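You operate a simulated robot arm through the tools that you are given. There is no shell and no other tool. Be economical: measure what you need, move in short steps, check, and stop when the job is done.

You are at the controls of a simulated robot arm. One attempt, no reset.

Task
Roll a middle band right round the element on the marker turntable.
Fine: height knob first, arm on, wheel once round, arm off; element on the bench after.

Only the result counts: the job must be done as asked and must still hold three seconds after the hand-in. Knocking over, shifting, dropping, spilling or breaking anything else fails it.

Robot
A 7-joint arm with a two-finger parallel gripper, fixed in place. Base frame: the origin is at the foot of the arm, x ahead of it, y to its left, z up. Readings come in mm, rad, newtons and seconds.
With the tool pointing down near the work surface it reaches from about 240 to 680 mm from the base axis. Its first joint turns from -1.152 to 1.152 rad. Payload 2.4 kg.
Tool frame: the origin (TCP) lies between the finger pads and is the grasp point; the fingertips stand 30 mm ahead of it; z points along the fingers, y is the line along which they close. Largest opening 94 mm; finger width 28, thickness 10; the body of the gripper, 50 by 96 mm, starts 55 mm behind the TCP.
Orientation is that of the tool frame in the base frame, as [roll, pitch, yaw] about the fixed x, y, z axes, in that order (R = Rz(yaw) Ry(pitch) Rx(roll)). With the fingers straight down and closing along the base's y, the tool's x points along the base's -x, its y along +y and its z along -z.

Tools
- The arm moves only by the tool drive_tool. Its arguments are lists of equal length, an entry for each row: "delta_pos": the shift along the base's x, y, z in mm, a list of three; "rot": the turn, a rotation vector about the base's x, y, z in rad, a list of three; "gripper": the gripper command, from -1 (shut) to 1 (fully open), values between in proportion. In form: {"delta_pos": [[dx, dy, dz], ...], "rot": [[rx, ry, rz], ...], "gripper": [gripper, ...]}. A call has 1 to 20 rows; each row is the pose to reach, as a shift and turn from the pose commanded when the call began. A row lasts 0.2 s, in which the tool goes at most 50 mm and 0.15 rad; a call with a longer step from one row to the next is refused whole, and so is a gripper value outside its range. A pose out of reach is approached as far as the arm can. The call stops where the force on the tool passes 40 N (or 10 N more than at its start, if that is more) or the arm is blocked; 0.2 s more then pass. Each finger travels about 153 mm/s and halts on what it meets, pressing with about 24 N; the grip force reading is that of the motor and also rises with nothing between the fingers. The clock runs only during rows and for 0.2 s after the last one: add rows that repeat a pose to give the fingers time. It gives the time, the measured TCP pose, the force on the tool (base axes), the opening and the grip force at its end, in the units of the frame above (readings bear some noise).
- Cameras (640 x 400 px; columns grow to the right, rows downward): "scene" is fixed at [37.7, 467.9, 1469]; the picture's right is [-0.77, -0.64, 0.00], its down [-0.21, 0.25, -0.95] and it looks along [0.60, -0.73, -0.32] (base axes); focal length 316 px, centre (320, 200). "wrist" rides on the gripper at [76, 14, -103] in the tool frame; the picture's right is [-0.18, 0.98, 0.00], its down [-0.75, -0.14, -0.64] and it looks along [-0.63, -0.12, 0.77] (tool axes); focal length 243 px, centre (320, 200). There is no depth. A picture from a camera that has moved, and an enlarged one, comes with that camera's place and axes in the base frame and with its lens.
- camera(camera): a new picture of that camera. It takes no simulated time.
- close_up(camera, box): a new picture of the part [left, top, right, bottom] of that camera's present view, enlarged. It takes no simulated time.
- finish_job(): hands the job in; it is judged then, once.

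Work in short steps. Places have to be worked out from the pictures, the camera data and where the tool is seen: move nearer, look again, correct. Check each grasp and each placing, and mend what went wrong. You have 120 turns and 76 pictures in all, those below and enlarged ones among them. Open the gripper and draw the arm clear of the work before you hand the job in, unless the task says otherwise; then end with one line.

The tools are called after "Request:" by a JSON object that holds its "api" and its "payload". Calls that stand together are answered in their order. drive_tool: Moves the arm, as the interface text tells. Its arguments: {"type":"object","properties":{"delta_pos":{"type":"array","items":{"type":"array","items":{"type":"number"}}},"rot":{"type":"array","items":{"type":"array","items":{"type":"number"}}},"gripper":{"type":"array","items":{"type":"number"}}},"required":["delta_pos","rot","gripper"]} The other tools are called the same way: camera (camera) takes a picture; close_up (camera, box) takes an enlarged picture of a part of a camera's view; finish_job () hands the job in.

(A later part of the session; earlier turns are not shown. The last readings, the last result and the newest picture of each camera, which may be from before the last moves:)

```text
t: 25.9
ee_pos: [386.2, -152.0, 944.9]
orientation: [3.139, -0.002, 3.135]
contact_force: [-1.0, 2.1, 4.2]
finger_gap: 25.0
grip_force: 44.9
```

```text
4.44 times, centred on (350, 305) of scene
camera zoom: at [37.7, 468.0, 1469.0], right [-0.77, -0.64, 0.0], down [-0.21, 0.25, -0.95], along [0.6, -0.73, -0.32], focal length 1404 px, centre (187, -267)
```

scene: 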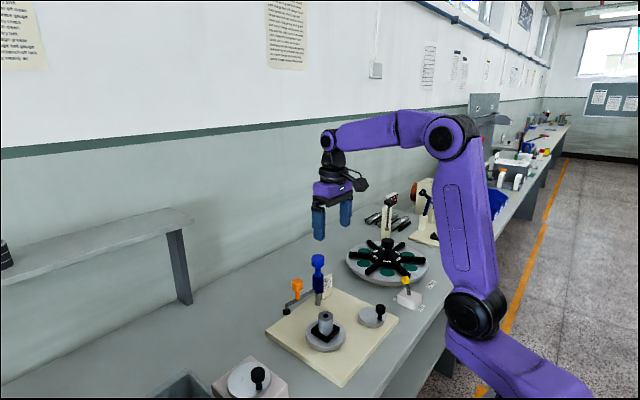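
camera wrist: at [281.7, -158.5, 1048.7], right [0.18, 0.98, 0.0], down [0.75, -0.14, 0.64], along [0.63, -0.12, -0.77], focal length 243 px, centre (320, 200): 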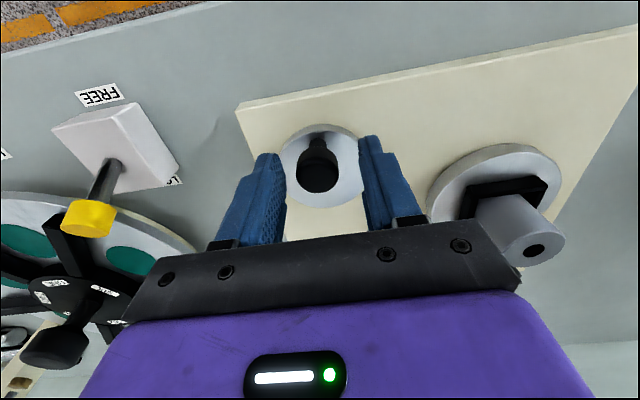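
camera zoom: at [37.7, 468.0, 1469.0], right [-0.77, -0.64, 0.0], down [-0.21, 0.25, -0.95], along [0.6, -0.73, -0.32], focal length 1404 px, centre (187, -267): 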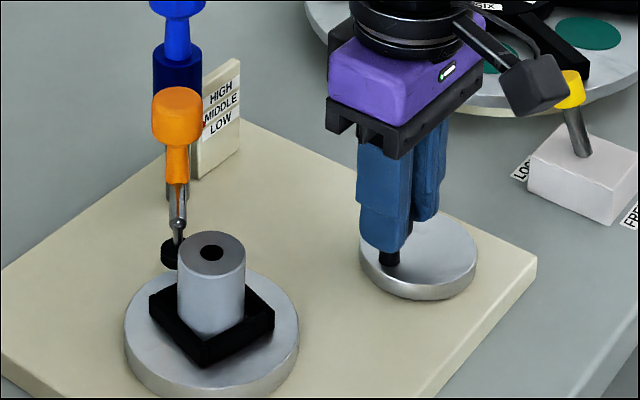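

Check with the wrist camera where the knob sits in the fingers and relative to the disc.

Request:
{"api": "camera", "payload": {"camera": "wrist"}}

```text
30 pictures are left
camera wrist: at [311.4, -137.3, 1048.5], right [0.19, 0.98, 0.0], down [0.76, -0.15, 0.64], along [0.63, -0.12, -0.77], focal length 243 px, centre (320, 200)
```

wrist: 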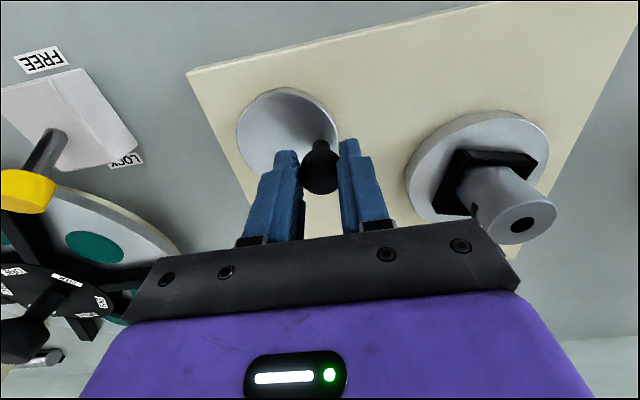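

A dark band is already appearing at mid height. Frame rotation so far ≈100°, which fits crank centre ≈(379,-173), r≈22. Continue to ~18°.

Request:
{"api": "drive_tool", "payload": {"delta_pos": [[3.1, 1.3, 0], [6.5, -0.4, 0], [9.5, -2.7, 0], [12.1, -5.5, 0], [14.1, -8.7, 0], [15.6, -12.2, 0], [15.6, -12.2, 0]], "rot": [[0, 0, 0], [0, 0, 0], [0, 0, 0], [0, 0, 0], [0, 0, 0], [0, 0, 0], [0, 0, 0]], "gripper": [-0.55, -0.55, -0.55, -0.55, -0.55, -0.55, -0.55]}}

Request:
{"api": "close_up", "payload": {"camera": "scene", "box": [300, 260, 400, 350]}}

```text
t: 27.2
ee_pos: [402.3, -158.3, 947.5]
orientation: [3.136, -0.005, 3.14]
contact_force: [2.2, 4.3, -0.1]
finger_gap: 24.8
grip_force: 45.3
stopped in row 6: the force on the tool passed its limit (the readings are from after the stop); the commanded pose is now the measured one
```

```text
4.44 times, centred on (350, 305) of scene
camera zoom: at [37.8, 468.0, 1469.0], right [-0.77, -0.64, 0.0], down [-0.21, 0.25, -0.95], along [0.6, -0.73, -0.32], focal length 1404 px, centre (187, -267)
```

zoom: 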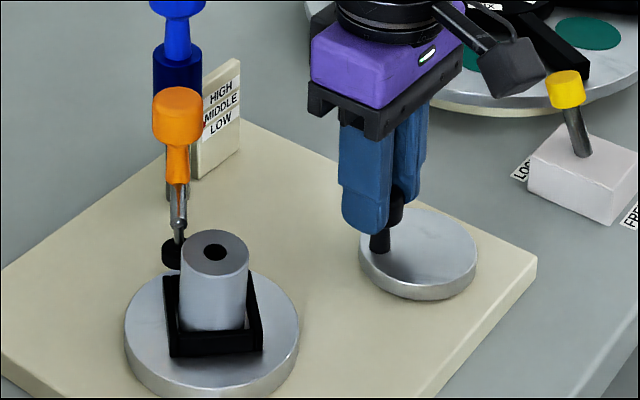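

Frame at ≈138° of rotation; the knob slipped ~5 mm along the fingers. I'll open, recentre on the knob (≈397,-159), turn the tool +0.6 rad so the closing axis is tangential, and regrip.

Request:
{"api": "drive_tool", "payload": {"delta_pos": [[0, 0, 0], [0, 0, 0], [-2, 0, 0], [-4, 0, 0], [-5, 0, 0], [-5, 0, 0], [-5, 0, 0], [-5, 0, 0]], "rot": [[0, 0, 0], [0, 0, 0], [0, 0, 0.12], [0, 0, 0.24], [0, 0, 0.36], [0, 0, 0.48], [0, 0, 0.6], [0, 0, 0.6]], "gripper": [-0.1, -0.1, -0.1, -0.1, -0.1, -0.1, -0.1, -0.1]}}

Request:
{"api": "camera", "payload": {"camera": "wrist"}}

```text
t: 29.0
ee_pos: [397.5, -159.0, 946.9]
orientation: [3.135, -0.007, -2.542]
contact_force: [-0.7, -0.3, -0.5]
finger_gap: 42.3
grip_force: 0.1
```

```text
28 pictures are left
camera wrist: at [328.4, -190.4, 1049.1], right [-0.4, 0.92, 0.0], down [0.71, 0.31, 0.64], along [0.58, 0.26, -0.77], focal length 243 px, centre (320, 200)
```

wrist: 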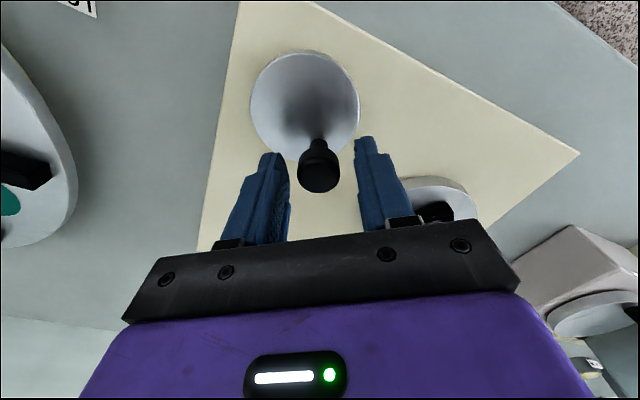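

Knob centred again. Regrip and sweep from 40° to -20°, turning the tool with the crank.

Request:
{"api": "drive_tool", "payload": {"delta_pos": [[-0.5, -0.5, 0], [-0.5, -0.5, 0], [0.7, -3.6, 0], [2.1, -6.2, 0], [3.2, -8.9, 0], [3.9, -11.8, 0], [4.2, -14.7, 0], [4.1, -17.7, 0], [3.7, -20.6, 0], [2.8, -23.4, 0], [2.8, -23.4, 0]], "rot": [[0, 0, 0], [0, 0, 0], [0, 0, -0.131], [0, 0, -0.262], [0, 0, -0.393], [0, 0, -0.524], [0, 0, -0.655], [0, 0, -0.785], [0, 0, -0.916], [0, 0, -1.047], [0, 0, -1.047]], "gripper": [-0.5, -0.55, -0.55, -0.55, -0.55, -0.55, -0.55, -0.55, -0.55, -0.55, -0.55]}}

Request:
{"api": "close_up", "payload": {"camera": "scene", "box": [300, 260, 400, 350]}}

```text
t: 30.7
ee_pos: [404.1, -170.5, 947.5]
orientation: [3.138, 0.001, 3.068]
contact_force: [4.0, 4.2, -1.5]
finger_gap: 25.0
grip_force: 45.1
stopped in row 8: the force on the tool passed its limit (the readings are from after the stop); the commanded pose is now the measured one
```

```text
4.44 times, centred on (350, 305) of scene
camera zoom: at [37.9, 467.9, 1469.0], right [-0.77, -0.64, 0.0], down [-0.21, 0.25, -0.95], along [0.6, -0.73, -0.32], focal length 1404 px, centre (187, -267)
```

zoom: 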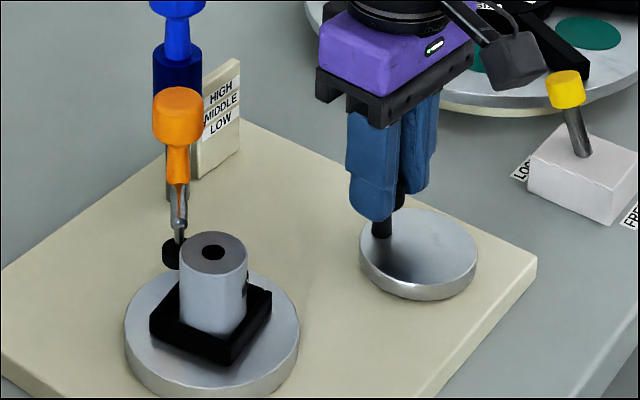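

Total ≈168°. The drive drags noticeably, so I go slower: 50° in 20 rows.

Request:
{"api": "drive_tool", "payload": {"delta_pos": [[0.1, -1, 0], [0.2, -1.9, 0], [0.3, -2.9, 0], [0.3, -3.9, 0], [0.3, -4.9, 0], [0.2, -5.9, 0], [0.1, -6.8, 0], [0, -7.8, 0], [-0.2, -8.8, 0], [-0.5, -9.7, 0], [-0.7, -10.7, 0], [-1.1, -11.6, 0], [-1.4, -12.5, 0], [-1.8, -13.4, 0], [-2.2, -14.3, 0], [-2.7, -15.2, 0], [-3.2, -16, 0], [-3.8, -16.8, 0], [-4.3, -17.6, 0], [-5, -18.4, 0]], "rot": [[0, 0, -0.044], [0, 0, -0.087], [0, 0, -0.131], [0, 0, -0.175], [0, 0, -0.218], [0, 0, -0.262], [0, 0, -0.305], [0, 0, -0.349], [0, 0, -0.393], [0, 0, -0.436], [0, 0, -0.48], [0, 0, -0.524], [0, 0, -0.567], [0, 0, -0.611], [0, 0, -0.655], [0, 0, -0.698], [0, 0, -0.742], [0, 0, -0.785], [0, 0, -0.829], [0, 0, -0.873]], "gripper": [-0.55, -0.55, -0.55, -0.55, -0.55, -0.55, -0.55, -0.55, -0.55, -0.55, -0.55, -0.55, -0.55, -0.55, -0.55, -0.55, -0.55, -0.55, -0.55, -0.55]}}

Request:
{"api": "close_up", "payload": {"camera": "scene", "box": [300, 260, 400, 350]}}

```text
t: 34.9
ee_pos: [401.2, -190.5, 946.0]
orientation: [3.136, 0.003, 2.192]
contact_force: [17.8, 12.2, -0.8]
finger_gap: 25.4
grip_force: 45.0
```

```text
4.44 times, centred on (350, 305) of scene
camera zoom: at [38.3, 468.2, 1468.9], right [-0.77, -0.64, 0.0], down [-0.21, 0.25, -0.95], along [0.6, -0.73, -0.32], focal length 1404 px, centre (187, -267)
```

zoom: 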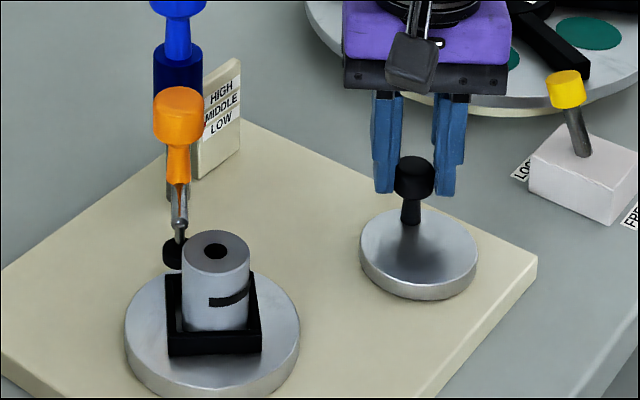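

Excellent: the band is visible at mid height, total ≈225°. Continue slowly from -40° to -87°.

Request:
{"api": "drive_tool", "payload": {"delta_pos": [[1.0, -1.2, 0], [0.3, -2, 0], [-0.4, -2.8, 0], [-1.2, -3.5, 0], [-2, -4.25, 0], [-2.9, -4.9, 0], [-3.8, -5.6, 0], [-4.7, -6.2, 0], [-5.6, -6.75, 0], [-6.6, -7.3, 0], [-7.5, -7.8, 0], [-8.5, -8.2, 0], [-9.55, -8.6, 0], [-10.6, -8.9, 0], [-11.6, -9.25, 0], [-12.7, -9.5, 0], [-13.8, -9.7, 0], [-14.8, -9.9, 0], [-15.9, -10, 0], [-17, -10.1, 0]], "rot": [[0, 0, 0], [0, 0, -0.03], [0, 0, -0.06], [0, 0, -0.09], [0, 0, -0.12], [0, 0, -0.15], [0, 0, -0.18], [0, 0, -0.21], [0, 0, -0.24], [0, 0, -0.27], [0, 0, -0.3], [0, 0, -0.33], [0, 0, -0.36], [0, 0, -0.39], [0, 0, -0.42], [0, 0, -0.45], [0, 0, -0.48], [0, 0, -0.51], [0, 0, -0.54], [0, 0, -0.57]], "gripper": [-0.55, -0.55, -0.55, -0.55, -0.55, -0.55, -0.55, -0.55, -0.55, -0.55, -0.55, -0.55, -0.55, -0.55, -0.55, -0.55, -0.55, -0.55, -0.55, -0.55]}}

Request:
{"api": "close_up", "payload": {"camera": "scene", "box": [300, 260, 400, 350]}}

```text
t: 39.1
ee_pos: [382.3, -199.8, 947.6]
orientation: [3.136, 0.0, 1.624]
contact_force: [6.1, 16.4, 3.9]
finger_gap: 25.0
grip_force: 44.9
```

```text
4.44 times, centred on (350, 305) of scene
camera zoom: at [37.9, 468.3, 1468.9], right [-0.77, -0.64, 0.0], down [-0.21, 0.25, -0.95], along [0.6, -0.73, -0.32], focal length 1404 px, centre (187, -267)
```

zoom: 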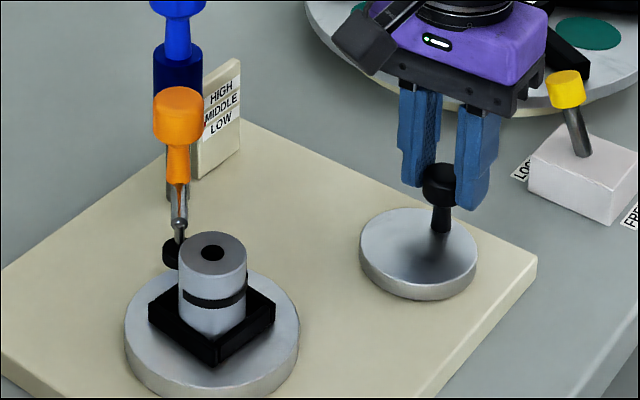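

Band now ≈270° round. Continue from -88° to -137°.

Request:
{"api": "drive_tool", "payload": {"delta_pos": [[-1.1, -0.5, 0], [-2.2, -0.5, 0], [-3.3, -0.4, 0], [-4.4, -0.3, 0], [-5.4, -0.1, 0], [-6.5, 0.1, 0], [-7.6, 0.35, 0], [-8.6, 0.7, 0], [-9.65, 1, 0], [-10.7, 1.4, 0], [-11.7, 1.8, 0], [-12.6, 2.3, 0], [-13.6, 2.85, 0], [-14.5, 3.4, 0], [-15.4, 4, 0], [-16.3, 4.7, 0], [-17.2, 5.35, 0], [-18, 6.1, 0], [-18.8, 6.8, 0], [-19.5, 7.6, 0]], "rot": [[0, 0, -0.02], [0, 0, -0.04], [0, 0, -0.06], [0, 0, -0.08], [0, 0, -0.1], [0, 0, -0.12], [0, 0, -0.14], [0, 0, -0.16], [0, 0, -0.18], [0, 0, -0.2], [0, 0, -0.22], [0, 0, -0.24], [0, 0, -0.26], [0, 0, -0.28], [0, 0, -0.3], [0, 0, -0.32], [0, 0, -0.34], [0, 0, -0.36], [0, 0, -0.38], [0, 0, -0.4]], "gripper": [-0.55, -0.55, -0.55, -0.55, -0.55, -0.55, -0.55, -0.55, -0.55, -0.55, -0.55, -0.55, -0.55, -0.55, -0.55, -0.55, -0.55, -0.55, -0.55, -0.55]}}

Request:
{"api": "close_up", "payload": {"camera": "scene", "box": [300, 260, 400, 350]}}

```text
t: 41.1
ee_pos: [375.9, -199.9, 946.0]
orientation: [3.131, 0.002, 1.453]
contact_force: [7.2, -1.0, -11.2]
finger_gap: 25.0
grip_force: 44.6
stopped in row 9: the force on the tool passed its limit (the readings are from after the stop); the commanded pose is now the measured one
```

```text
4.44 times, centred on (350, 305) of scene
camera zoom: at [38.1, 467.7, 1469.1], right [-0.77, -0.64, 0.0], down [-0.21, 0.25, -0.95], along [0.6, -0.73, -0.32], focal length 1404 px, centre (187, -267)
```

zoom: 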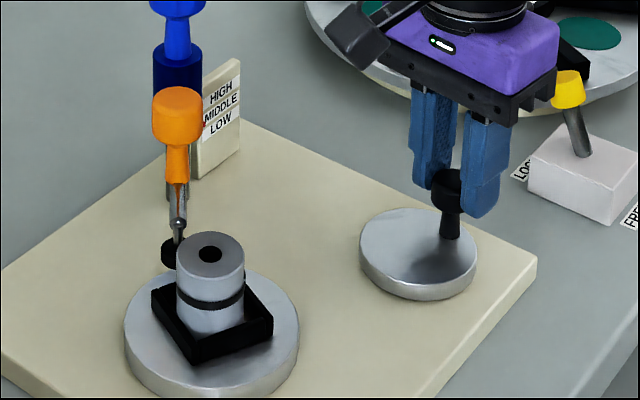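

Progress ≈288°; stop was from drag. Continue slower along the refined circle.

Request:
{"api": "drive_tool", "payload": {"delta_pos": [[-0.9, 0.2, 0], [-1.7, 0.4, 0], [-2.6, 0.6, 0], [-3.4, 0.9, 0], [-4.2, 1.2, 0], [-5.1, 1.5, 0], [-5.9, 1.8, 0], [-6.7, 2.2, 0], [-7.4, 2.6, 0], [-8.2, 3.05, 0], [-8.9, 3.5, 0], [-9.7, 4, 0], [-10.4, 4.5, 0], [-11.1, 5, 0], [-11.8, 5.6, 0], [-12.4, 6.2, 0], [-13.1, 6.8, 0], [-13.7, 7.4, 0], [-14.3, 8.1, 0], [-14.9, 8.7, 0]], "rot": [[0, 0, -0.03], [0, 0, -0.06], [0, 0, -0.09], [0, 0, -0.12], [0, 0, -0.15], [0, 0, -0.18], [0, 0, -0.21], [0, 0, -0.24], [0, 0, -0.27], [0, 0, -0.3], [0, 0, -0.33], [0, 0, -0.36], [0, 0, -0.39], [0, 0, -0.42], [0, 0, -0.45], [0, 0, -0.48], [0, 0, -0.51], [0, 0, -0.54], [0, 0, -0.57], [0, 0, -0.6]], "gripper": [-0.55, -0.55, -0.55, -0.55, -0.55, -0.55, -0.55, -0.55, -0.55, -0.55, -0.55, -0.55, -0.55, -0.55, -0.55, -0.55, -0.55, -0.55, -0.55, -0.55]}}

Request:
{"api": "close_up", "payload": {"camera": "scene", "box": [300, 260, 400, 350]}}

```text
t: 43.3
ee_pos: [367.6, -195.6, 946.8]
orientation: [3.128, 0.001, 1.156]
contact_force: [7.8, 2.0, -7.9]
finger_gap: 25.0
grip_force: 44.7
stopped in row 11: the force on the tool passed its limit (the readings are from after the stop); the commanded pose is now the measured one
```

```text
4.44 times, centred on (350, 305) of scene
camera zoom: at [38.0, 467.8, 1469.0], right [-0.77, -0.64, 0.0], down [-0.21, 0.25, -0.95], along [0.6, -0.73, -0.32], focal length 1404 px, centre (187, -267)
```

zoom: 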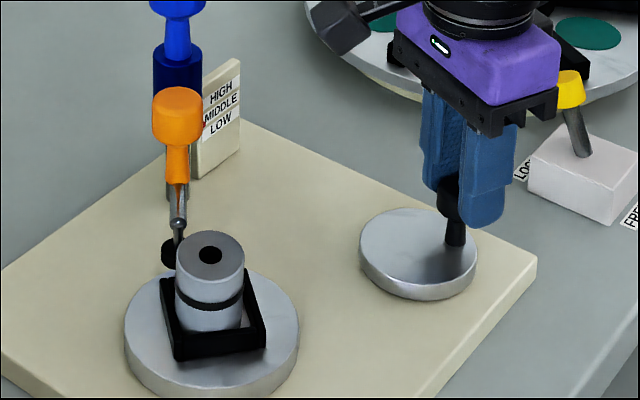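

≈308° done. I release, unwind the wrist around the knob (so the closing axis is again usable), and then regrip.

Request:
{"api": "drive_tool", "payload": {"delta_pos": [[0, 0, 0], [0, 0, 1], [0, 0, 1], [0, 0, 1], [0, 0, 1], [0, 0, 1], [0, 0, 1], [0, 0, 1], [0, 0, 1], [0, 0, 1], [0, 0, 1], [0, 0, 1], [0, 0, 1], [0, 0, 1], [0, 0, 1], [0, 0, 1], [0, 0, 1], [0, 0, 1], [0, 0, 1], [0, 0, 1]], "rot": [[0, 0, 0], [0, 0, 0], [0, 0, 0.14], [0, 0, 0.28], [0, 0, 0.42], [0, 0, 0.56], [0, 0, 0.7], [0, 0, 0.84], [0, 0, 0.98], [0, 0, 1.12], [0, 0, 1.26], [0, 0, 1.4], [0, 0, 1.54], [0, 0, 1.68], [0, 0, 1.82], [0, 0, 1.96], [0, 0, 2.1], [0, 0, 2.24], [0, 0, 2.38], [0, 0, 2.4]], "gripper": [0, 0, 0, 0, 0, 0, 0, 0, 0, 0, 0, 0, 0, 0, 0, 0, 0, 0, 0, 0]}}

Request:
{"api": "camera", "payload": {"camera": "wrist"}}

```text
t: 47.5
ee_pos: [367.4, -195.8, 947.1]
orientation: [3.13, 0.002, -2.725]
contact_force: [-0.5, 0.7, 0.5]
finger_gap: 47.1
grip_force: 0.0
```

```text
22 pictures are left
camera wrist: at [293.3, -214.8, 1049.9], right [-0.23, 0.97, 0.01], down [0.75, 0.17, 0.64], along [0.62, 0.16, -0.77], focal length 243 px, centre (320, 200)
```

wrist: 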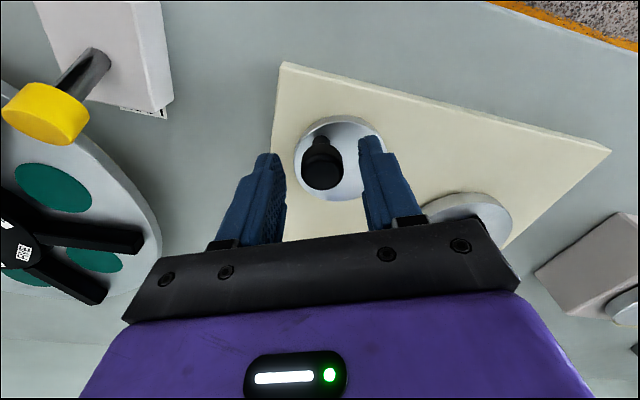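

Wrist unwound; knob sits ~4 mm toward -x of the tool. Recentre, grip and continue the sweep to about -170°.

Request:
{"api": "drive_tool", "payload": {"delta_pos": [[-4, -0.5, 0], [-4, -0.5, 0], [-4, -0.5, 0], [-4.8, 0.2, 0], [-5.6, 0.9, 0], [-6.3, 1.7, 0], [-7, 2.5, 0], [-7.6, 3.3, 0], [-8.3, 4.1, 0], [-8.8, 5, 0], [-9.4, 5.9, 0], [-9.9, 6.8, 0], [-10.35, 7.8, 0], [-10.8, 8.7, 0], [-11.15, 9.7, 0], [-11.5, 10.7, 0], [-11.8, 11.7, 0], [-12, 12.7, 0], [-12.2, 13.7, 0]], "rot": [[0, 0, 0], [0, 0, 0], [0, 0, 0], [0, 0, -0.044], [0, 0, -0.087], [0, 0, -0.131], [0, 0, -0.175], [0, 0, -0.218], [0, 0, -0.262], [0, 0, -0.305], [0, 0, -0.349], [0, 0, -0.393], [0, 0, -0.436], [0, 0, -0.48], [0, 0, -0.524], [0, 0, -0.567], [0, 0, -0.611], [0, 0, -0.655], [0, 0, -0.698]], "gripper": [0, -0.5, -0.55, -0.55, -0.55, -0.55, -0.55, -0.55, -0.55, -0.55, -0.55, -0.55, -0.55, -0.55, -0.55, -0.55, -0.55, -0.55, -0.55]}}

Request:
{"api": "close_up", "payload": {"camera": "scene", "box": [300, 260, 400, 350]}}

```text
t: 51.5
ee_pos: [354.9, -181.9, 947.9]
orientation: [3.131, 0.002, 2.855]
contact_force: [-8.7, 1.1, -2.1]
finger_gap: 25.3
grip_force: 44.9
```

```text
4.44 times, centred on (350, 305) of scene
camera zoom: at [37.5, 467.9, 1469.0], right [-0.77, -0.64, 0.0], down [-0.21, 0.25, -0.95], along [0.6, -0.73, -0.32], focal length 1404 px, centre (187, -267)
```

zoom: 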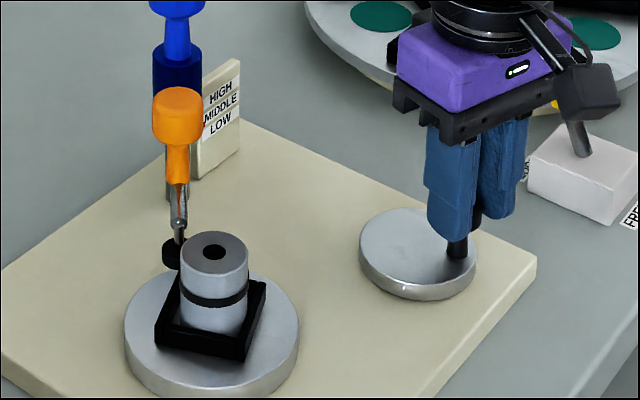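

About 335° now. Continue to a little beyond one full turn.

Request:
{"api": "drive_tool", "payload": {"delta_pos": [[-0.25, 0.95, 0], [-0.45, 1.85, 0], [-0.6, 2.8, 0], [-0.75, 3.75, 0], [-0.85, 4.7, 0], [-0.95, 5.7, 0], [-0.95, 6.65, 0], [-0.9, 7.6, 0], [-0.85, 8.55, 0], [-0.8, 9.5, 0], [-0.65, 10.5, 0], [-0.5, 11.4, 0], [-0.3, 12.4, 0], [-0.05, 13.3, 0], [0.2, 14.2, 0], [0.2, 14.2, 0]], "rot": [[0, 0, -0.039], [0, 0, -0.078], [0, 0, -0.118], [0, 0, -0.157], [0, 0, -0.196], [0, 0, -0.236], [0, 0, -0.275], [0, 0, -0.314], [0, 0, -0.353], [0, 0, -0.393], [0, 0, -0.432], [0, 0, -0.471], [0, 0, -0.51], [0, 0, -0.55], [0, 0, -0.589], [0, 0, -0.589]], "gripper": [-0.55, -0.55, -0.55, -0.55, -0.55, -0.55, -0.55, -0.55, -0.55, -0.55, -0.55, -0.55, -0.55, -0.55, -0.55, -0.55]}}

Request:
{"api": "close_up", "payload": {"camera": "scene", "box": [300, 260, 400, 350]}}

```text
t: 54.9
ee_pos: [356.0, -165.6, 948.1]
orientation: [3.131, -0.002, 2.271]
contact_force: [10.1, 11.0, -15.0]
finger_gap: 25.0
grip_force: 45.8
```

```text
4.44 times, centred on (350, 305) of scene
camera zoom: at [38.2, 468.1, 1468.9], right [-0.77, -0.64, 0.0], down [-0.21, 0.25, -0.95], along [0.6, -0.73, -0.32], focal length 1404 px, centre (187, -267)
```

zoom: 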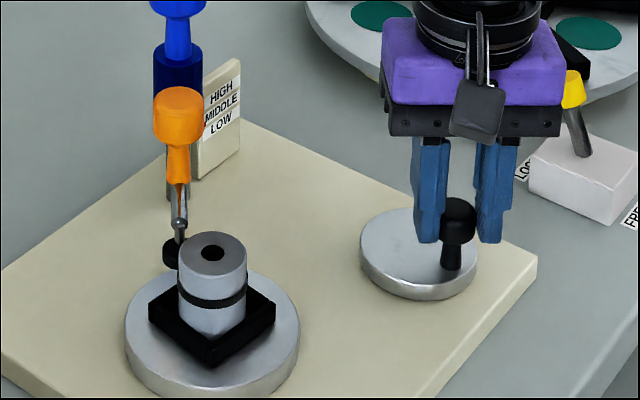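

Just past a full turn (≈365°). Add ~9° for a safe overlap, then release and rise.

Request:
{"api": "drive_tool", "payload": {"delta_pos": [[0.3, 1, 0], [0.6, 2, 0], [1, 2.9, 0], [1.4, 3.8, 0], [1.4, 3.8, 0], [1.4, 3.8, 0], [1.4, 3.8, 0], [1.4, 3.8, 30], [1.4, 3.8, 70], [1.4, 3.8, 115], [1.4, 3.8, 160], [1.4, 3.8, 160]], "rot": [[0, 0, -0.04], [0, 0, -0.08], [0, 0, -0.12], [0, 0, -0.16], [0, 0, -0.16], [0, 0, -0.16], [0, 0, -0.16], [0, 0, -0.16], [0, 0, -0.16], [0, 0, -0.16], [0, 0, -0.16], [0, 0, -0.16]], "gripper": [-0.55, -0.55, -0.55, -0.55, -0.2, 0, 0, 0, 0, 0, 0, 0]}}

Request:
{"api": "close_up", "payload": {"camera": "scene", "box": [300, 260, 400, 350]}}

```text
t: 57.5
ee_pos: [355.7, -164.7, 1107.5]
orientation: [3.129, 0.002, 2.109]
contact_force: [0.5, -0.9, -0.6]
finger_gap: 47.0
grip_force: 0.1
```

```text
4.44 times, centred on (350, 305) of scene
camera zoom: at [37.7, 467.9, 1469.0], right [-0.77, -0.64, 0.0], down [-0.21, 0.25, -0.95], along [0.6, -0.73, -0.32], focal length 1404 px, centre (187, -267)
```

zoom: 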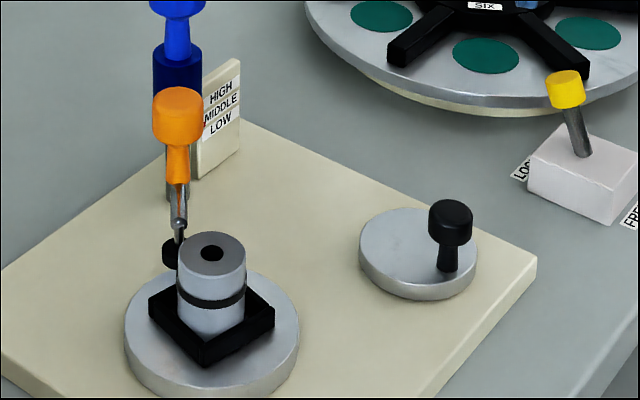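

Turn ≈371°, band in place. Now return to the orange arm knob with the tool turned to match the arm direction.

Request:
{"api": "drive_tool", "payload": {"delta_pos": [[9, 6, 1], [18, 12, 2], [28, 19, 3], [37, 25, 4], [46, 32, 5], [55, 38, 6], [65, 44, 6], [74, 51, 6], [83, 57, 6], [92, 63, 6], [101, 70, 6], [111, 76, 6], [120, 83, 6], [129, 89, 6], [129, 89, 6]], "rot": [[0, 0, 0.134], [0, 0, 0.268], [0, 0, 0.403], [0, 0, 0.537], [0, 0, 0.671], [0, 0, 0.806], [0, 0, 0.94], [0, 0, 1.074], [0, 0, 1.209], [0, 0, 1.343], [0, 0, 1.477], [0, 0, 1.611], [0, 0, 1.746], [0, 0, 1.88], [0, 0, 1.88]], "gripper": [0.2, 0.2, 0.2, 0.2, 0.2, 0.2, 0.2, 0.2, 0.2, 0.2, 0.2, 0.2, 0.2, 0.2, 0.2]}}

Request:
{"api": "camera", "payload": {"camera": "wrist"}}

```text
t: 60.7
ee_pos: [486.0, -75.4, 1114.3]
orientation: [3.13, 0.002, -2.294]
contact_force: [-0.3, -0.7, 0.3]
finger_gap: 56.4
grip_force: 0.0
```

```text
18 pictures are left
camera wrist: at [427.2, -123.9, 1216.5], right [-0.62, 0.79, 0.01], down [0.61, 0.47, 0.64], along [0.5, 0.4, -0.77], focal length 243 px, centre (320, 200)
```

wrist: 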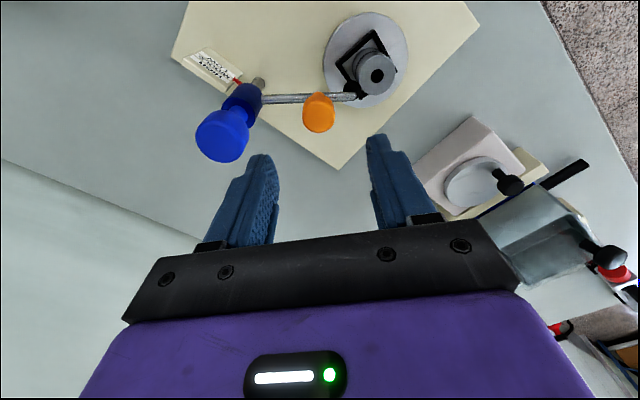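

Orange knob aligned. Descend and grip it.

Request:
{"api": "drive_tool", "payload": {"delta_pos": [[0, 0, -40], [0, 0, -75], [0, 0, -95], [0, 0, -111], [0, 0, -111], [0, 0, -111], [0, 0, -111], [0, 0, -111]], "rot": [[0, 0, 0], [0, 0, 0], [0, 0, 0], [0, 0, 0], [0, 0, 0], [0, 0, 0], [0, 0, 0], [0, 0, 0]], "gripper": [0.2, 0.2, 0.2, 0.2, 0.2, -0.3, -0.55, -0.55]}}

```text
t: 62.5
ee_pos: [489.8, -73.0, 1002.0]
orientation: [3.134, 0.006, -2.292]
contact_force: [15.7, 8.0, -2.3]
finger_gap: 28.6
grip_force: 44.9
```

Gap is 28.6 (32.5 before) – check the picture.

Request:
{"api": "camera", "payload": {"camera": "wrist"}}

Request:
{"api": "close_up", "payload": {"camera": "scene", "box": [280, 250, 360, 340]}}

```text
17 pictures are left
camera wrist: at [428.7, -123.0, 1104.4], right [-0.62, 0.79, 0.01], down [0.6, 0.47, 0.65], along [0.5, 0.4, -0.76], focal length 243 px, centre (320, 200)
```

wrist: 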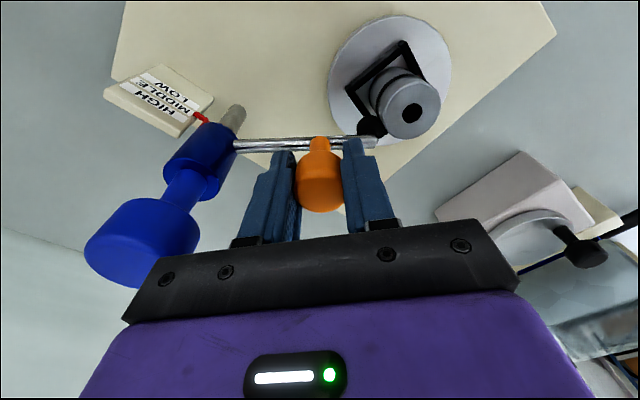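

```text
4.44 times, centred on (320, 295) of scene
camera zoom: at [38.2, 468.1, 1468.9], right [-0.77, -0.64, 0.0], down [-0.21, 0.25, -0.95], along [0.6, -0.73, -0.32], focal length 1404 px, centre (320, -222)
```

zoom: 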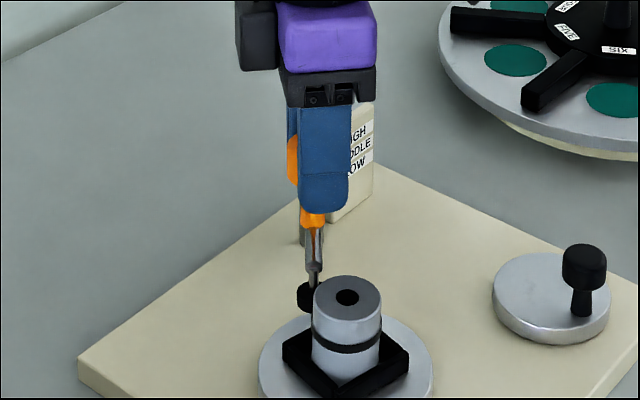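

Knob sits ~8 mm toward the element relative to the pads. Open, shift that way, regrip.

Request:
{"api": "drive_tool", "payload": {"delta_pos": [[0, 0, 0], [0, 0, 0], [-3, -3, 0], [-6, -6, 0], [-6, -6, 0], [-6, -6, 0], [-6, -6, 0], [-6, -6, 0]], "rot": [[0, 0, 0], [0, 0, 0], [0, 0, 0], [0, 0, 0], [0, 0, 0], [0, 0, 0], [0, 0, 0], [0, 0, 0]], "gripper": [0, 0.1, 0.1, 0.1, 0.1, -0.3, -0.55, -0.55]}}

```text
t: 64.3
ee_pos: [481.3, -82.2, 1003.5]
orientation: [3.134, 0.004, -2.295]
contact_force: [10.7, -9.0, -0.5]
finger_gap: 32.5
grip_force: 45.0
```

Firm centred grip. Swing the arm back off to its original place.

Request:
{"api": "drive_tool", "payload": {"delta_pos": [[6, 4.6, 0], [11.7, 9.4, 0], [17.6, 13.5, 0], [24, 17, 0], [30.7, 19.9, 0], [37.7, 22.3, 0], [44.8, 24, 0], [52, 25.2, 0], [59.4, 25.6, 0], [59.4, 25.6, 0]], "rot": [[0, 0, -0.1], [0, 0, -0.2], [0, 0, -0.3], [0, 0, -0.4], [0, 0, -0.5], [0, 0, -0.6], [0, 0, -0.7], [0, 0, -0.8], [0, 0, -0.9], [0, 0, -0.9]], "gripper": [-0.55, -0.55, -0.55, -0.55, -0.55, -0.55, -0.55, -0.55, -0.55, -0.55]}}

Request:
{"api": "close_up", "payload": {"camera": "scene", "box": [270, 240, 370, 350]}}

```text
t: 66.5
ee_pos: [535.3, -53.4, 1000.6]
orientation: [3.13, -0.009, 3.087]
contact_force: [-25.2, 6.0, 2.1]
finger_gap: 32.3
grip_force: 44.8
```

```text
3.64 times, centred on (320, 295) of scene
camera zoom: at [36.9, 468.1, 1469.0], right [-0.77, -0.64, 0.0], down [-0.21, 0.25, -0.95], along [0.6, -0.73, -0.32], focal length 1149 px, centre (320, -146)
```

zoom: 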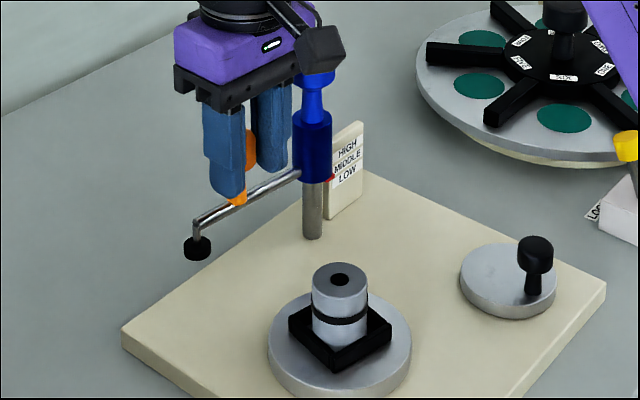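

Arm is parked off at its stop. Release, rise, and move above the element.

Request:
{"api": "drive_tool", "payload": {"delta_pos": [[-3, 0, 0], [-3, 0, 0], [-3, 0, 0], [-3, 0, 35], [-3, 0, 75], [-3, 0, 110], [-35, 4, 110], [-70, 9, 100], [-99, 14, 80], [-99, 14, 60], [-99, 14, 60]], "rot": [[0, 0, 0], [0, 0, 0], [0, 0, 0], [0, 0, 0], [0, 0, 0], [0, 0, 0], [0, 0, 0.03], [0, 0, 0.05], [0, 0, 0.05], [0, 0, 0.05], [0, 0, 0.05]], "gripper": [-0.3, 0.1, 0.2, 0.2, 0.2, 0.2, 0.4, 0.4, 0.4, 0.4, 0.4]}}

Request:
{"api": "camera", "payload": {"camera": "wrist"}}

Request:
{"api": "close_up", "payload": {"camera": "scene", "box": [270, 230, 390, 350]}}

```text
t: 68.9
ee_pos: [440.6, -42.3, 1061.4]
orientation: [3.13, 0.003, 3.138]
contact_force: [0.0, 0.0, 0.4]
finger_gap: 66.0
grip_force: 0.0
```

```text
14 pictures are left
camera wrist: at [364.6, -29.7, 1163.9], right [0.19, 0.98, 0.01], down [0.75, -0.15, 0.64], along [0.63, -0.11, -0.77], focal length 243 px, centre (320, 200)
```

wrist: 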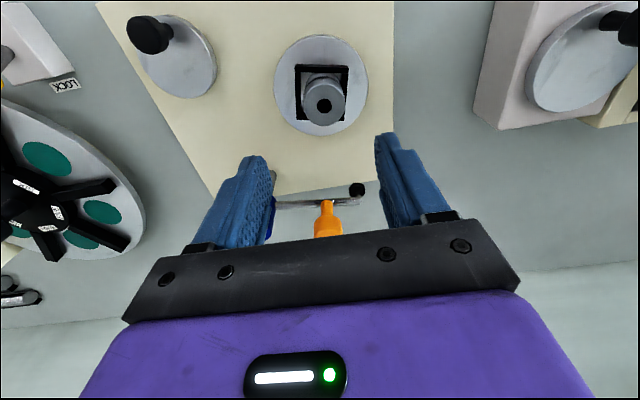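

```text
3.33 times, centred on (330, 290) of scene
camera zoom: at [37.7, 467.9, 1469.0], right [-0.77, -0.64, 0.0], down [-0.21, 0.25, -0.95], along [0.6, -0.73, -0.32], focal length 1053 px, centre (287, -100)
```

zoom: 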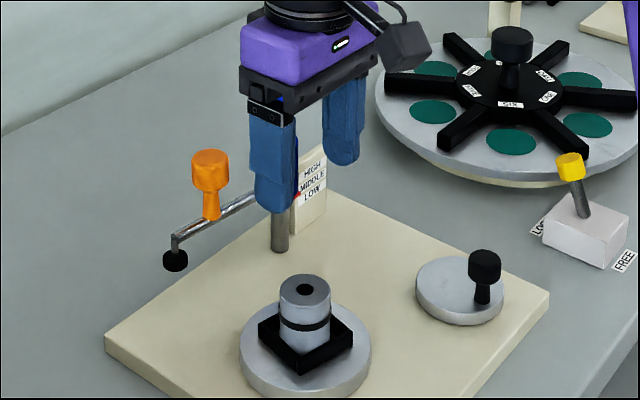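

Element top ≈950 at (438,-37). Shift and lower to z≈1000, check.

Request:
{"api": "drive_tool", "payload": {"delta_pos": [[-1, 3, -20], [-2, 5, -45], [-2, 5, -61], [-2, 5, -61]], "rot": [[0, 0, 0], [0, 0, 0], [0, 0, 0], [0, 0, 0]], "gripper": [0.4, 0.4, 0.4, 0.4]}}

Request:
{"api": "camera", "payload": {"camera": "wrist"}}

Request:
{"api": "close_up", "payload": {"camera": "scene", "box": [290, 260, 370, 350]}}

```text
t: 69.9
ee_pos: [438.2, -35.5, 1000.6]
orientation: [3.129, 0.002, 3.139]
contact_force: [-0.3, 0.5, 0.9]
finger_gap: 65.7
grip_force: 0.0
```

```text
12 pictures are left
camera wrist: at [363.3, -23.5, 1102.1], right [0.19, 0.98, 0.01], down [0.75, -0.15, 0.64], along [0.63, -0.11, -0.77], focal length 243 px, centre (320, 200)
```

wrist: 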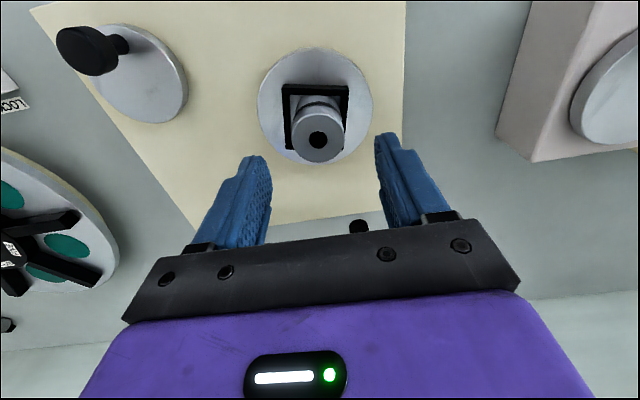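

```text
4.44 times, centred on (330, 305) of scene
camera zoom: at [37.7, 467.9, 1469.0], right [-0.77, -0.64, 0.0], down [-0.21, 0.25, -0.95], along [0.6, -0.73, -0.32], focal length 1404 px, centre (276, -267)
```

zoom: 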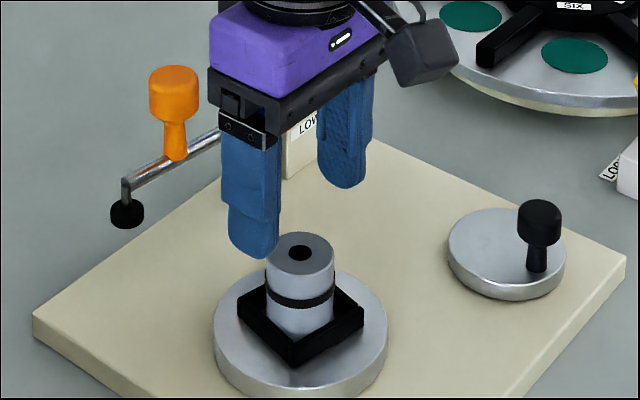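

Aligned. Lower to z≈964 (fingertips ~16 mm below the top) and grip the element.

Request:
{"api": "drive_tool", "payload": {"delta_pos": [[-1, 0, -15], [-2, 0, -30], [-2, 0, -37], [-2, 0, -37], [-2, 0, -37], [-2, 0, -37], [-2, 0, -37]], "rot": [[0, 0, 0], [0, 0, 0], [0, 0, 0], [0, 0, 0], [0, 0, 0], [0, 0, 0], [0, 0, 0]], "gripper": [0.4, 0.4, 0.4, 0.1, -0.2, -0.4, -0.4]}}

Request:
{"api": "close_up", "payload": {"camera": "scene", "box": [290, 260, 370, 350]}}

```text
t: 71.5
ee_pos: [437.2, -36.3, 964.6]
orientation: [3.129, 0.003, 3.136]
contact_force: [0.4, -0.9, -1.7]
finger_gap: 37.1
grip_force: 24.4
```

```text
4.44 times, centred on (330, 305) of scene
camera zoom: at [37.8, 467.8, 1469.0], right [-0.77, -0.64, 0.0], down [-0.21, 0.25, -0.95], along [0.6, -0.73, -0.32], focal length 1404 px, centre (276, -267)
```

zoom: 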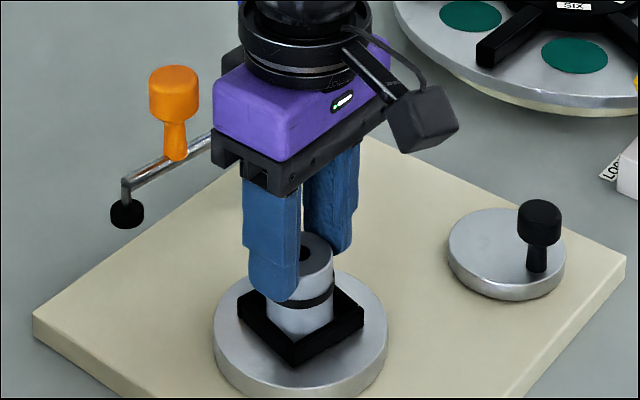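

Gripped at 37 mm, fingertips by the band. Tighten and lift.

Request:
{"api": "drive_tool", "payload": {"delta_pos": [[0, 0, 0], [0, 0, 0], [0, 0, 8], [0, 0, 20], [0, 0, 40], [0, 0, 65], [0, 0, 90], [0, 0, 90]], "rot": [[0, 0, 0], [0, 0, 0], [0, 0, 0], [0, 0, 0], [0, 0, 0], [0, 0, 0], [0, 0, 0], [0, 0, 0]], "gripper": [-0.8, -0.8, -0.8, -0.8, -0.8, -0.8, -0.8, -0.8]}}

Request:
{"api": "close_up", "payload": {"camera": "scene", "box": [270, 230, 370, 350]}}

```text
t: 73.3
ee_pos: [435.2, -36.6, 1055.1]
orientation: [3.13, 0.003, 3.137]
contact_force: [-0.6, 0.3, -0.3]
finger_gap: 37.1
grip_force: 23.5
```

```text
3.33 times, centred on (320, 290) of scene
camera zoom: at [37.7, 467.9, 1469.0], right [-0.77, -0.64, 0.0], down [-0.21, 0.25, -0.95], along [0.6, -0.73, -0.32], focal length 1053 px, centre (320, -100)
```

zoom: 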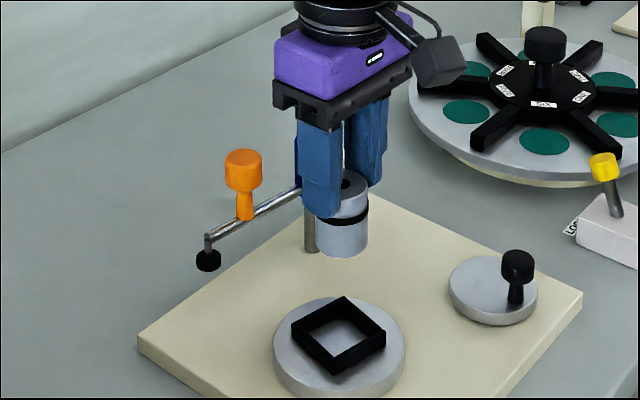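

Element lifted with a complete visible band. Carry it +y, then +x to clear bench at about (560,105).

Request:
{"api": "drive_tool", "payload": {"delta_pos": [[0, 30, 5], [0, 60, 5], [0, 90, 5], [0, 120, 5], [10, 142, 5], [35, 142, 5], [65, 142, 5], [95, 142, 5], [123, 142, 5], [123, 142, 5]], "rot": [[0, 0, 0], [0, 0, 0], [0, 0, 0], [0, 0, 0], [0, 0, 0], [0, 0, 0], [0, 0, 0], [0, 0, 0], [0, 0, 0], [0, 0, 0]], "gripper": [-0.8, -0.8, -0.8, -0.8, -0.8, -0.8, -0.8, -0.8, -0.8, -0.8]}}

Request:
{"api": "camera", "payload": {"camera": "wrist"}}

Request:
{"api": "camera", "payload": {"camera": "scene"}}

```text
t: 75.5
ee_pos: [559.0, 105.5, 1060.3]
orientation: [3.129, 0.004, 3.138]
contact_force: [-0.1, 0.0, -0.2]
finger_gap: 36.7
grip_force: 24.0
```

```text
8 pictures are left
camera wrist: at [484.0, 118.7, 1162.0], right [0.19, 0.98, 0.01], down [0.75, -0.15, 0.64], along [0.63, -0.11, -0.77], focal length 243 px, centre (320, 200)
```

wrist: 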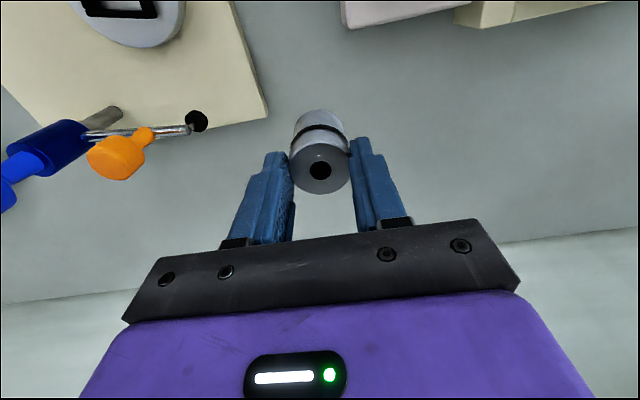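

```text
7 pictures are left
```

scene: 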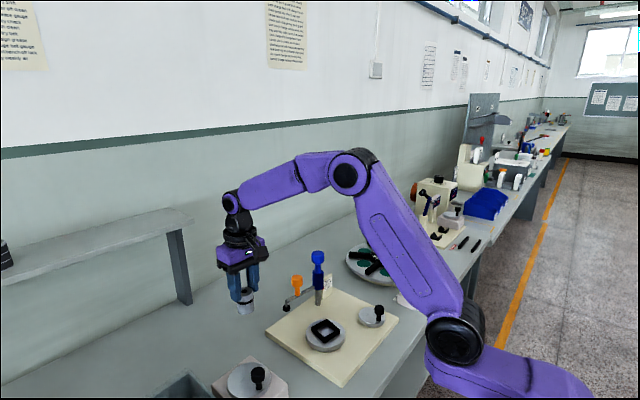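

Bench below is clear. Lower to ~972, levelling the tiny tilt, then inch down.

Request:
{"api": "drive_tool", "payload": {"delta_pos": [[0, 0, -30], [0, 0, -60], [0, 0, -80], [0, 0, -88], [0, 0, -88]], "rot": [[-0.012, 0, 0], [-0.012, 0, 0], [-0.012, 0, 0], [-0.012, 0, 0], [-0.012, 0, 0]], "gripper": [-0.8, -0.8, -0.8, -0.8, -0.8]}}

Request:
{"api": "close_up", "payload": {"camera": "scene", "box": [210, 280, 290, 360]}}

```text
t: 76.7
ee_pos: [559.4, 107.6, 970.4]
orientation: [3.141, 0.003, 3.138]
contact_force: [0.0, 0.1, -0.7]
finger_gap: 36.9
grip_force: 24.3
```

```text
5.00 times, centred on (250, 320) of scene
camera zoom: at [37.7, 467.9, 1469.0], right [-0.77, -0.64, 0.0], down [-0.21, 0.25, -0.95], along [0.6, -0.73, -0.32], focal length 1580 px, centre (670, -400)
```

zoom: 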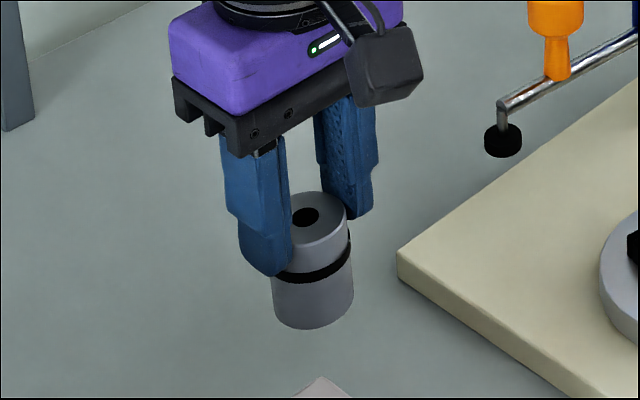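

Inch down in 1.5 mm steps and watch for upward force.

Request:
{"api": "drive_tool", "payload": {"delta_pos": [[0, 0, -1.5], [0, 0, -3], [0, 0, -4.5], [0, 0, -6], [0, 0, -7.5], [0, 0, -9], [0, 0, -9]], "rot": [[0, 0, 0], [0, 0, 0], [0, 0, 0], [0, 0, 0], [0, 0, 0], [0, 0, 0], [0, 0, 0]], "gripper": [-0.8, -0.8, -0.8, -0.8, -0.8, -0.8, -0.8]}}

```text
t: 78.3
ee_pos: [559.1, 106.2, 963.0]
orientation: [3.141, 0.003, 3.138]
contact_force: [-0.1, -0.7, -0.8]
finger_gap: 36.8
grip_force: 24.4
```

No contact yet; continue.

Request:
{"api": "drive_tool", "payload": {"delta_pos": [[0, 0, -1], [0, 0, -2], [0, 0, -3], [0, 0, -4], [0, 0, -5], [0, 0, -5]], "rot": [[0, 0, 0], [0, 0, 0], [0, 0, 0], [0, 0, 0], [0, 0, 0], [0, 0, 0]], "gripper": [-0.8, -0.8, -0.8, -0.8, -0.8, -0.8]}}

```text
t: 79.7
ee_pos: [559.1, 105.7, 958.3]
orientation: [3.141, 0.002, 3.14]
contact_force: [0.1, -0.4, -0.7]
finger_gap: 36.6
grip_force: 24.3
```

Request:
{"api": "drive_tool", "payload": {"delta_pos": [[0, 0, -1], [0, 0, -2], [0, 0, -3], [0, 0, -4], [0, 0, -4]], "rot": [[0, 0, 0], [0, 0, 0], [0, 0, 0], [0, 0, 0], [0, 0, 0]], "gripper": [-0.8, -0.8, -0.8, -0.8, -0.8]}}

Request:
{"api": "close_up", "payload": {"camera": "scene", "box": [220, 300, 280, 360]}}

```text
t: 80.9
ee_pos: [559.3, 106.5, 953.8]
orientation: [3.141, 0.001, 3.137]
contact_force: [-0.5, 1.0, -0.9]
finger_gap: 36.8
grip_force: 24.1
```

```text
6.67 times, centred on (250, 330) of scene
camera zoom: at [37.7, 467.9, 1469.0], right [-0.77, -0.64, 0.0], down [-0.21, 0.25, -0.95], along [0.6, -0.73, -0.32], focal length 2106 px, centre (787, -667)
```

zoom: 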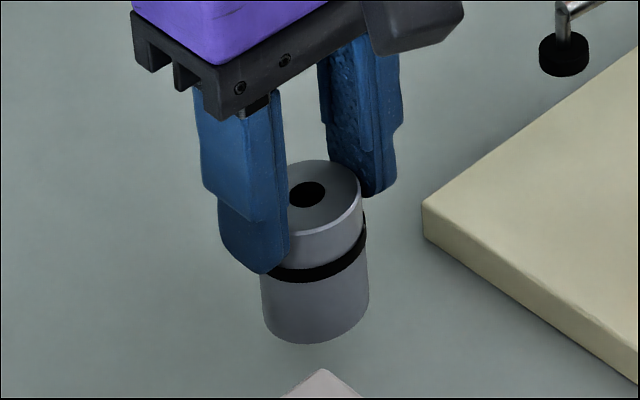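

No contact force yet; keep inching down.

Request:
{"api": "drive_tool", "payload": {"delta_pos": [[0, 0, -1], [0, 0, -2], [0, 0, -3], [0, 0, -4], [0, 0, -4]], "rot": [[0, 0, 0], [0, 0, 0], [0, 0, 0], [0, 0, 0], [0, 0, 0]], "gripper": [-0.8, -0.8, -0.8, -0.8, -0.8]}}

```text
t: 82.1
ee_pos: [558.8, 105.8, 950.0]
orientation: [3.14, 0.001, 3.139]
contact_force: [0.5, -1.1, -0.9]
finger_gap: 36.5
grip_force: 24.1
```

Request:
{"api": "drive_tool", "payload": {"delta_pos": [[0, 0, -1], [0, 0, -2], [0, 0, -3], [0, 0, -4], [0, 0, -4]], "rot": [[0, 0, 0], [0, 0, 0], [0, 0, 0], [0, 0, 0], [0, 0, 0]], "gripper": [-0.8, -0.8, -0.8, -0.8, -0.8]}}

```text
t: 83.3
ee_pos: [560.4, 106.4, 945.5]
orientation: [3.141, 0.001, 3.138]
contact_force: [0.6, -0.7, -1.1]
finger_gap: 36.7
grip_force: 23.8
```

Still no contact (turntable top was ~20+ mm above the bench, so contact expected near 942). Continue.

Request:
{"api": "drive_tool", "payload": {"delta_pos": [[0, 0, -1], [0, 0, -2], [0, 0, -3], [0, 0, -4], [0, 0, -5], [0, 0, -5]], "rot": [[0, 0, 0], [0, 0, 0], [0, 0, 0], [0, 0, 0], [0, 0, 0], [0, 0, 0]], "gripper": [-0.8, -0.8, -0.8, -0.8, -0.8, -0.8]}}

Request:
{"api": "close_up", "payload": {"camera": "scene", "box": [220, 300, 280, 360]}}

```text
t: 84.7
ee_pos: [558.3, 105.4, 941.6]
orientation: [3.141, 0.001, 3.138]
contact_force: [-1.2, -0.7, -0.7]
finger_gap: 37.0
grip_force: 24.0
```

```text
6.67 times, centred on (250, 330) of scene
camera zoom: at [37.7, 467.9, 1469.0], right [-0.77, -0.64, 0.0], down [-0.21, 0.25, -0.95], along [0.6, -0.73, -0.32], focal length 2106 px, centre (787, -667)
```

zoom: 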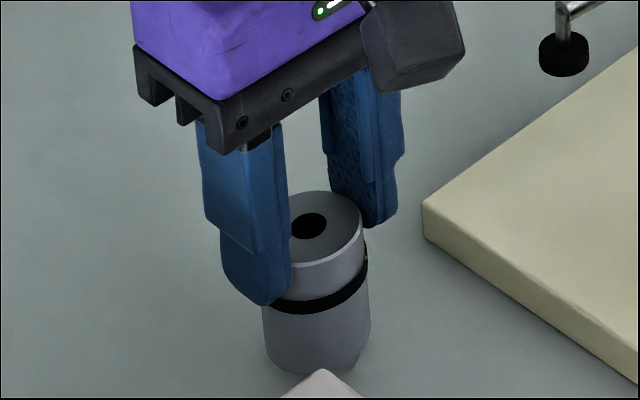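

Still descending with the tool, shadow is tight now. Continue down in small steps.

Request:
{"api": "drive_tool", "payload": {"delta_pos": [[0, 0, -1], [0, 0, -2], [0, 0, -3], [0, 0, -4], [0, 0, -4]], "rot": [[0, 0, 0], [0, 0, 0], [0, 0, 0], [0, 0, 0], [0, 0, 0]], "gripper": [-0.8, -0.8, -0.8, -0.8, -0.8]}}

```text
t: 85.9
ee_pos: [559.2, 105.4, 937.0]
orientation: [3.141, 0.001, 3.137]
contact_force: [0.3, -0.4, -0.3]
finger_gap: 36.8
grip_force: 23.9
```

Request:
{"api": "drive_tool", "payload": {"delta_pos": [[0, 0, -1], [0, 0, -2], [0, 0, -3], [0, 0, -4], [0, 0, -4]], "rot": [[0, 0, 0], [0, 0, 0], [0, 0, 0], [0, 0, 0], [0, 0, 0]], "gripper": [-0.8, -0.8, -0.8, -0.8, -0.8]}}

```text
t: 87.1
ee_pos: [558.3, 106.2, 933.2]
orientation: [-3.141, 0.0, 3.139]
contact_force: [0.2, -0.3, -0.6]
finger_gap: 36.7
grip_force: 24.1
```

Fingertips at ≈903 now, so the element must have touched or be slipping; look.

Request:
{"api": "close_up", "payload": {"camera": "scene", "box": [220, 300, 290, 370]}}

```text
5.71 times, centred on (255, 335) of scene
camera zoom: at [37.7, 467.9, 1469.0], right [-0.77, -0.64, 0.0], down [-0.21, 0.25, -0.95], along [0.6, -0.73, -0.32], focal length 1806 px, centre (691, -571)
```

zoom: 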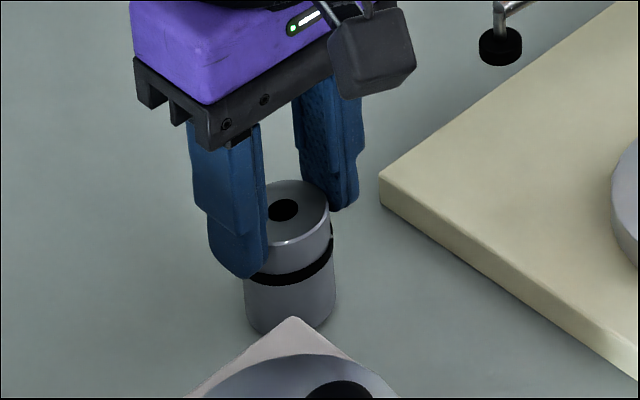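

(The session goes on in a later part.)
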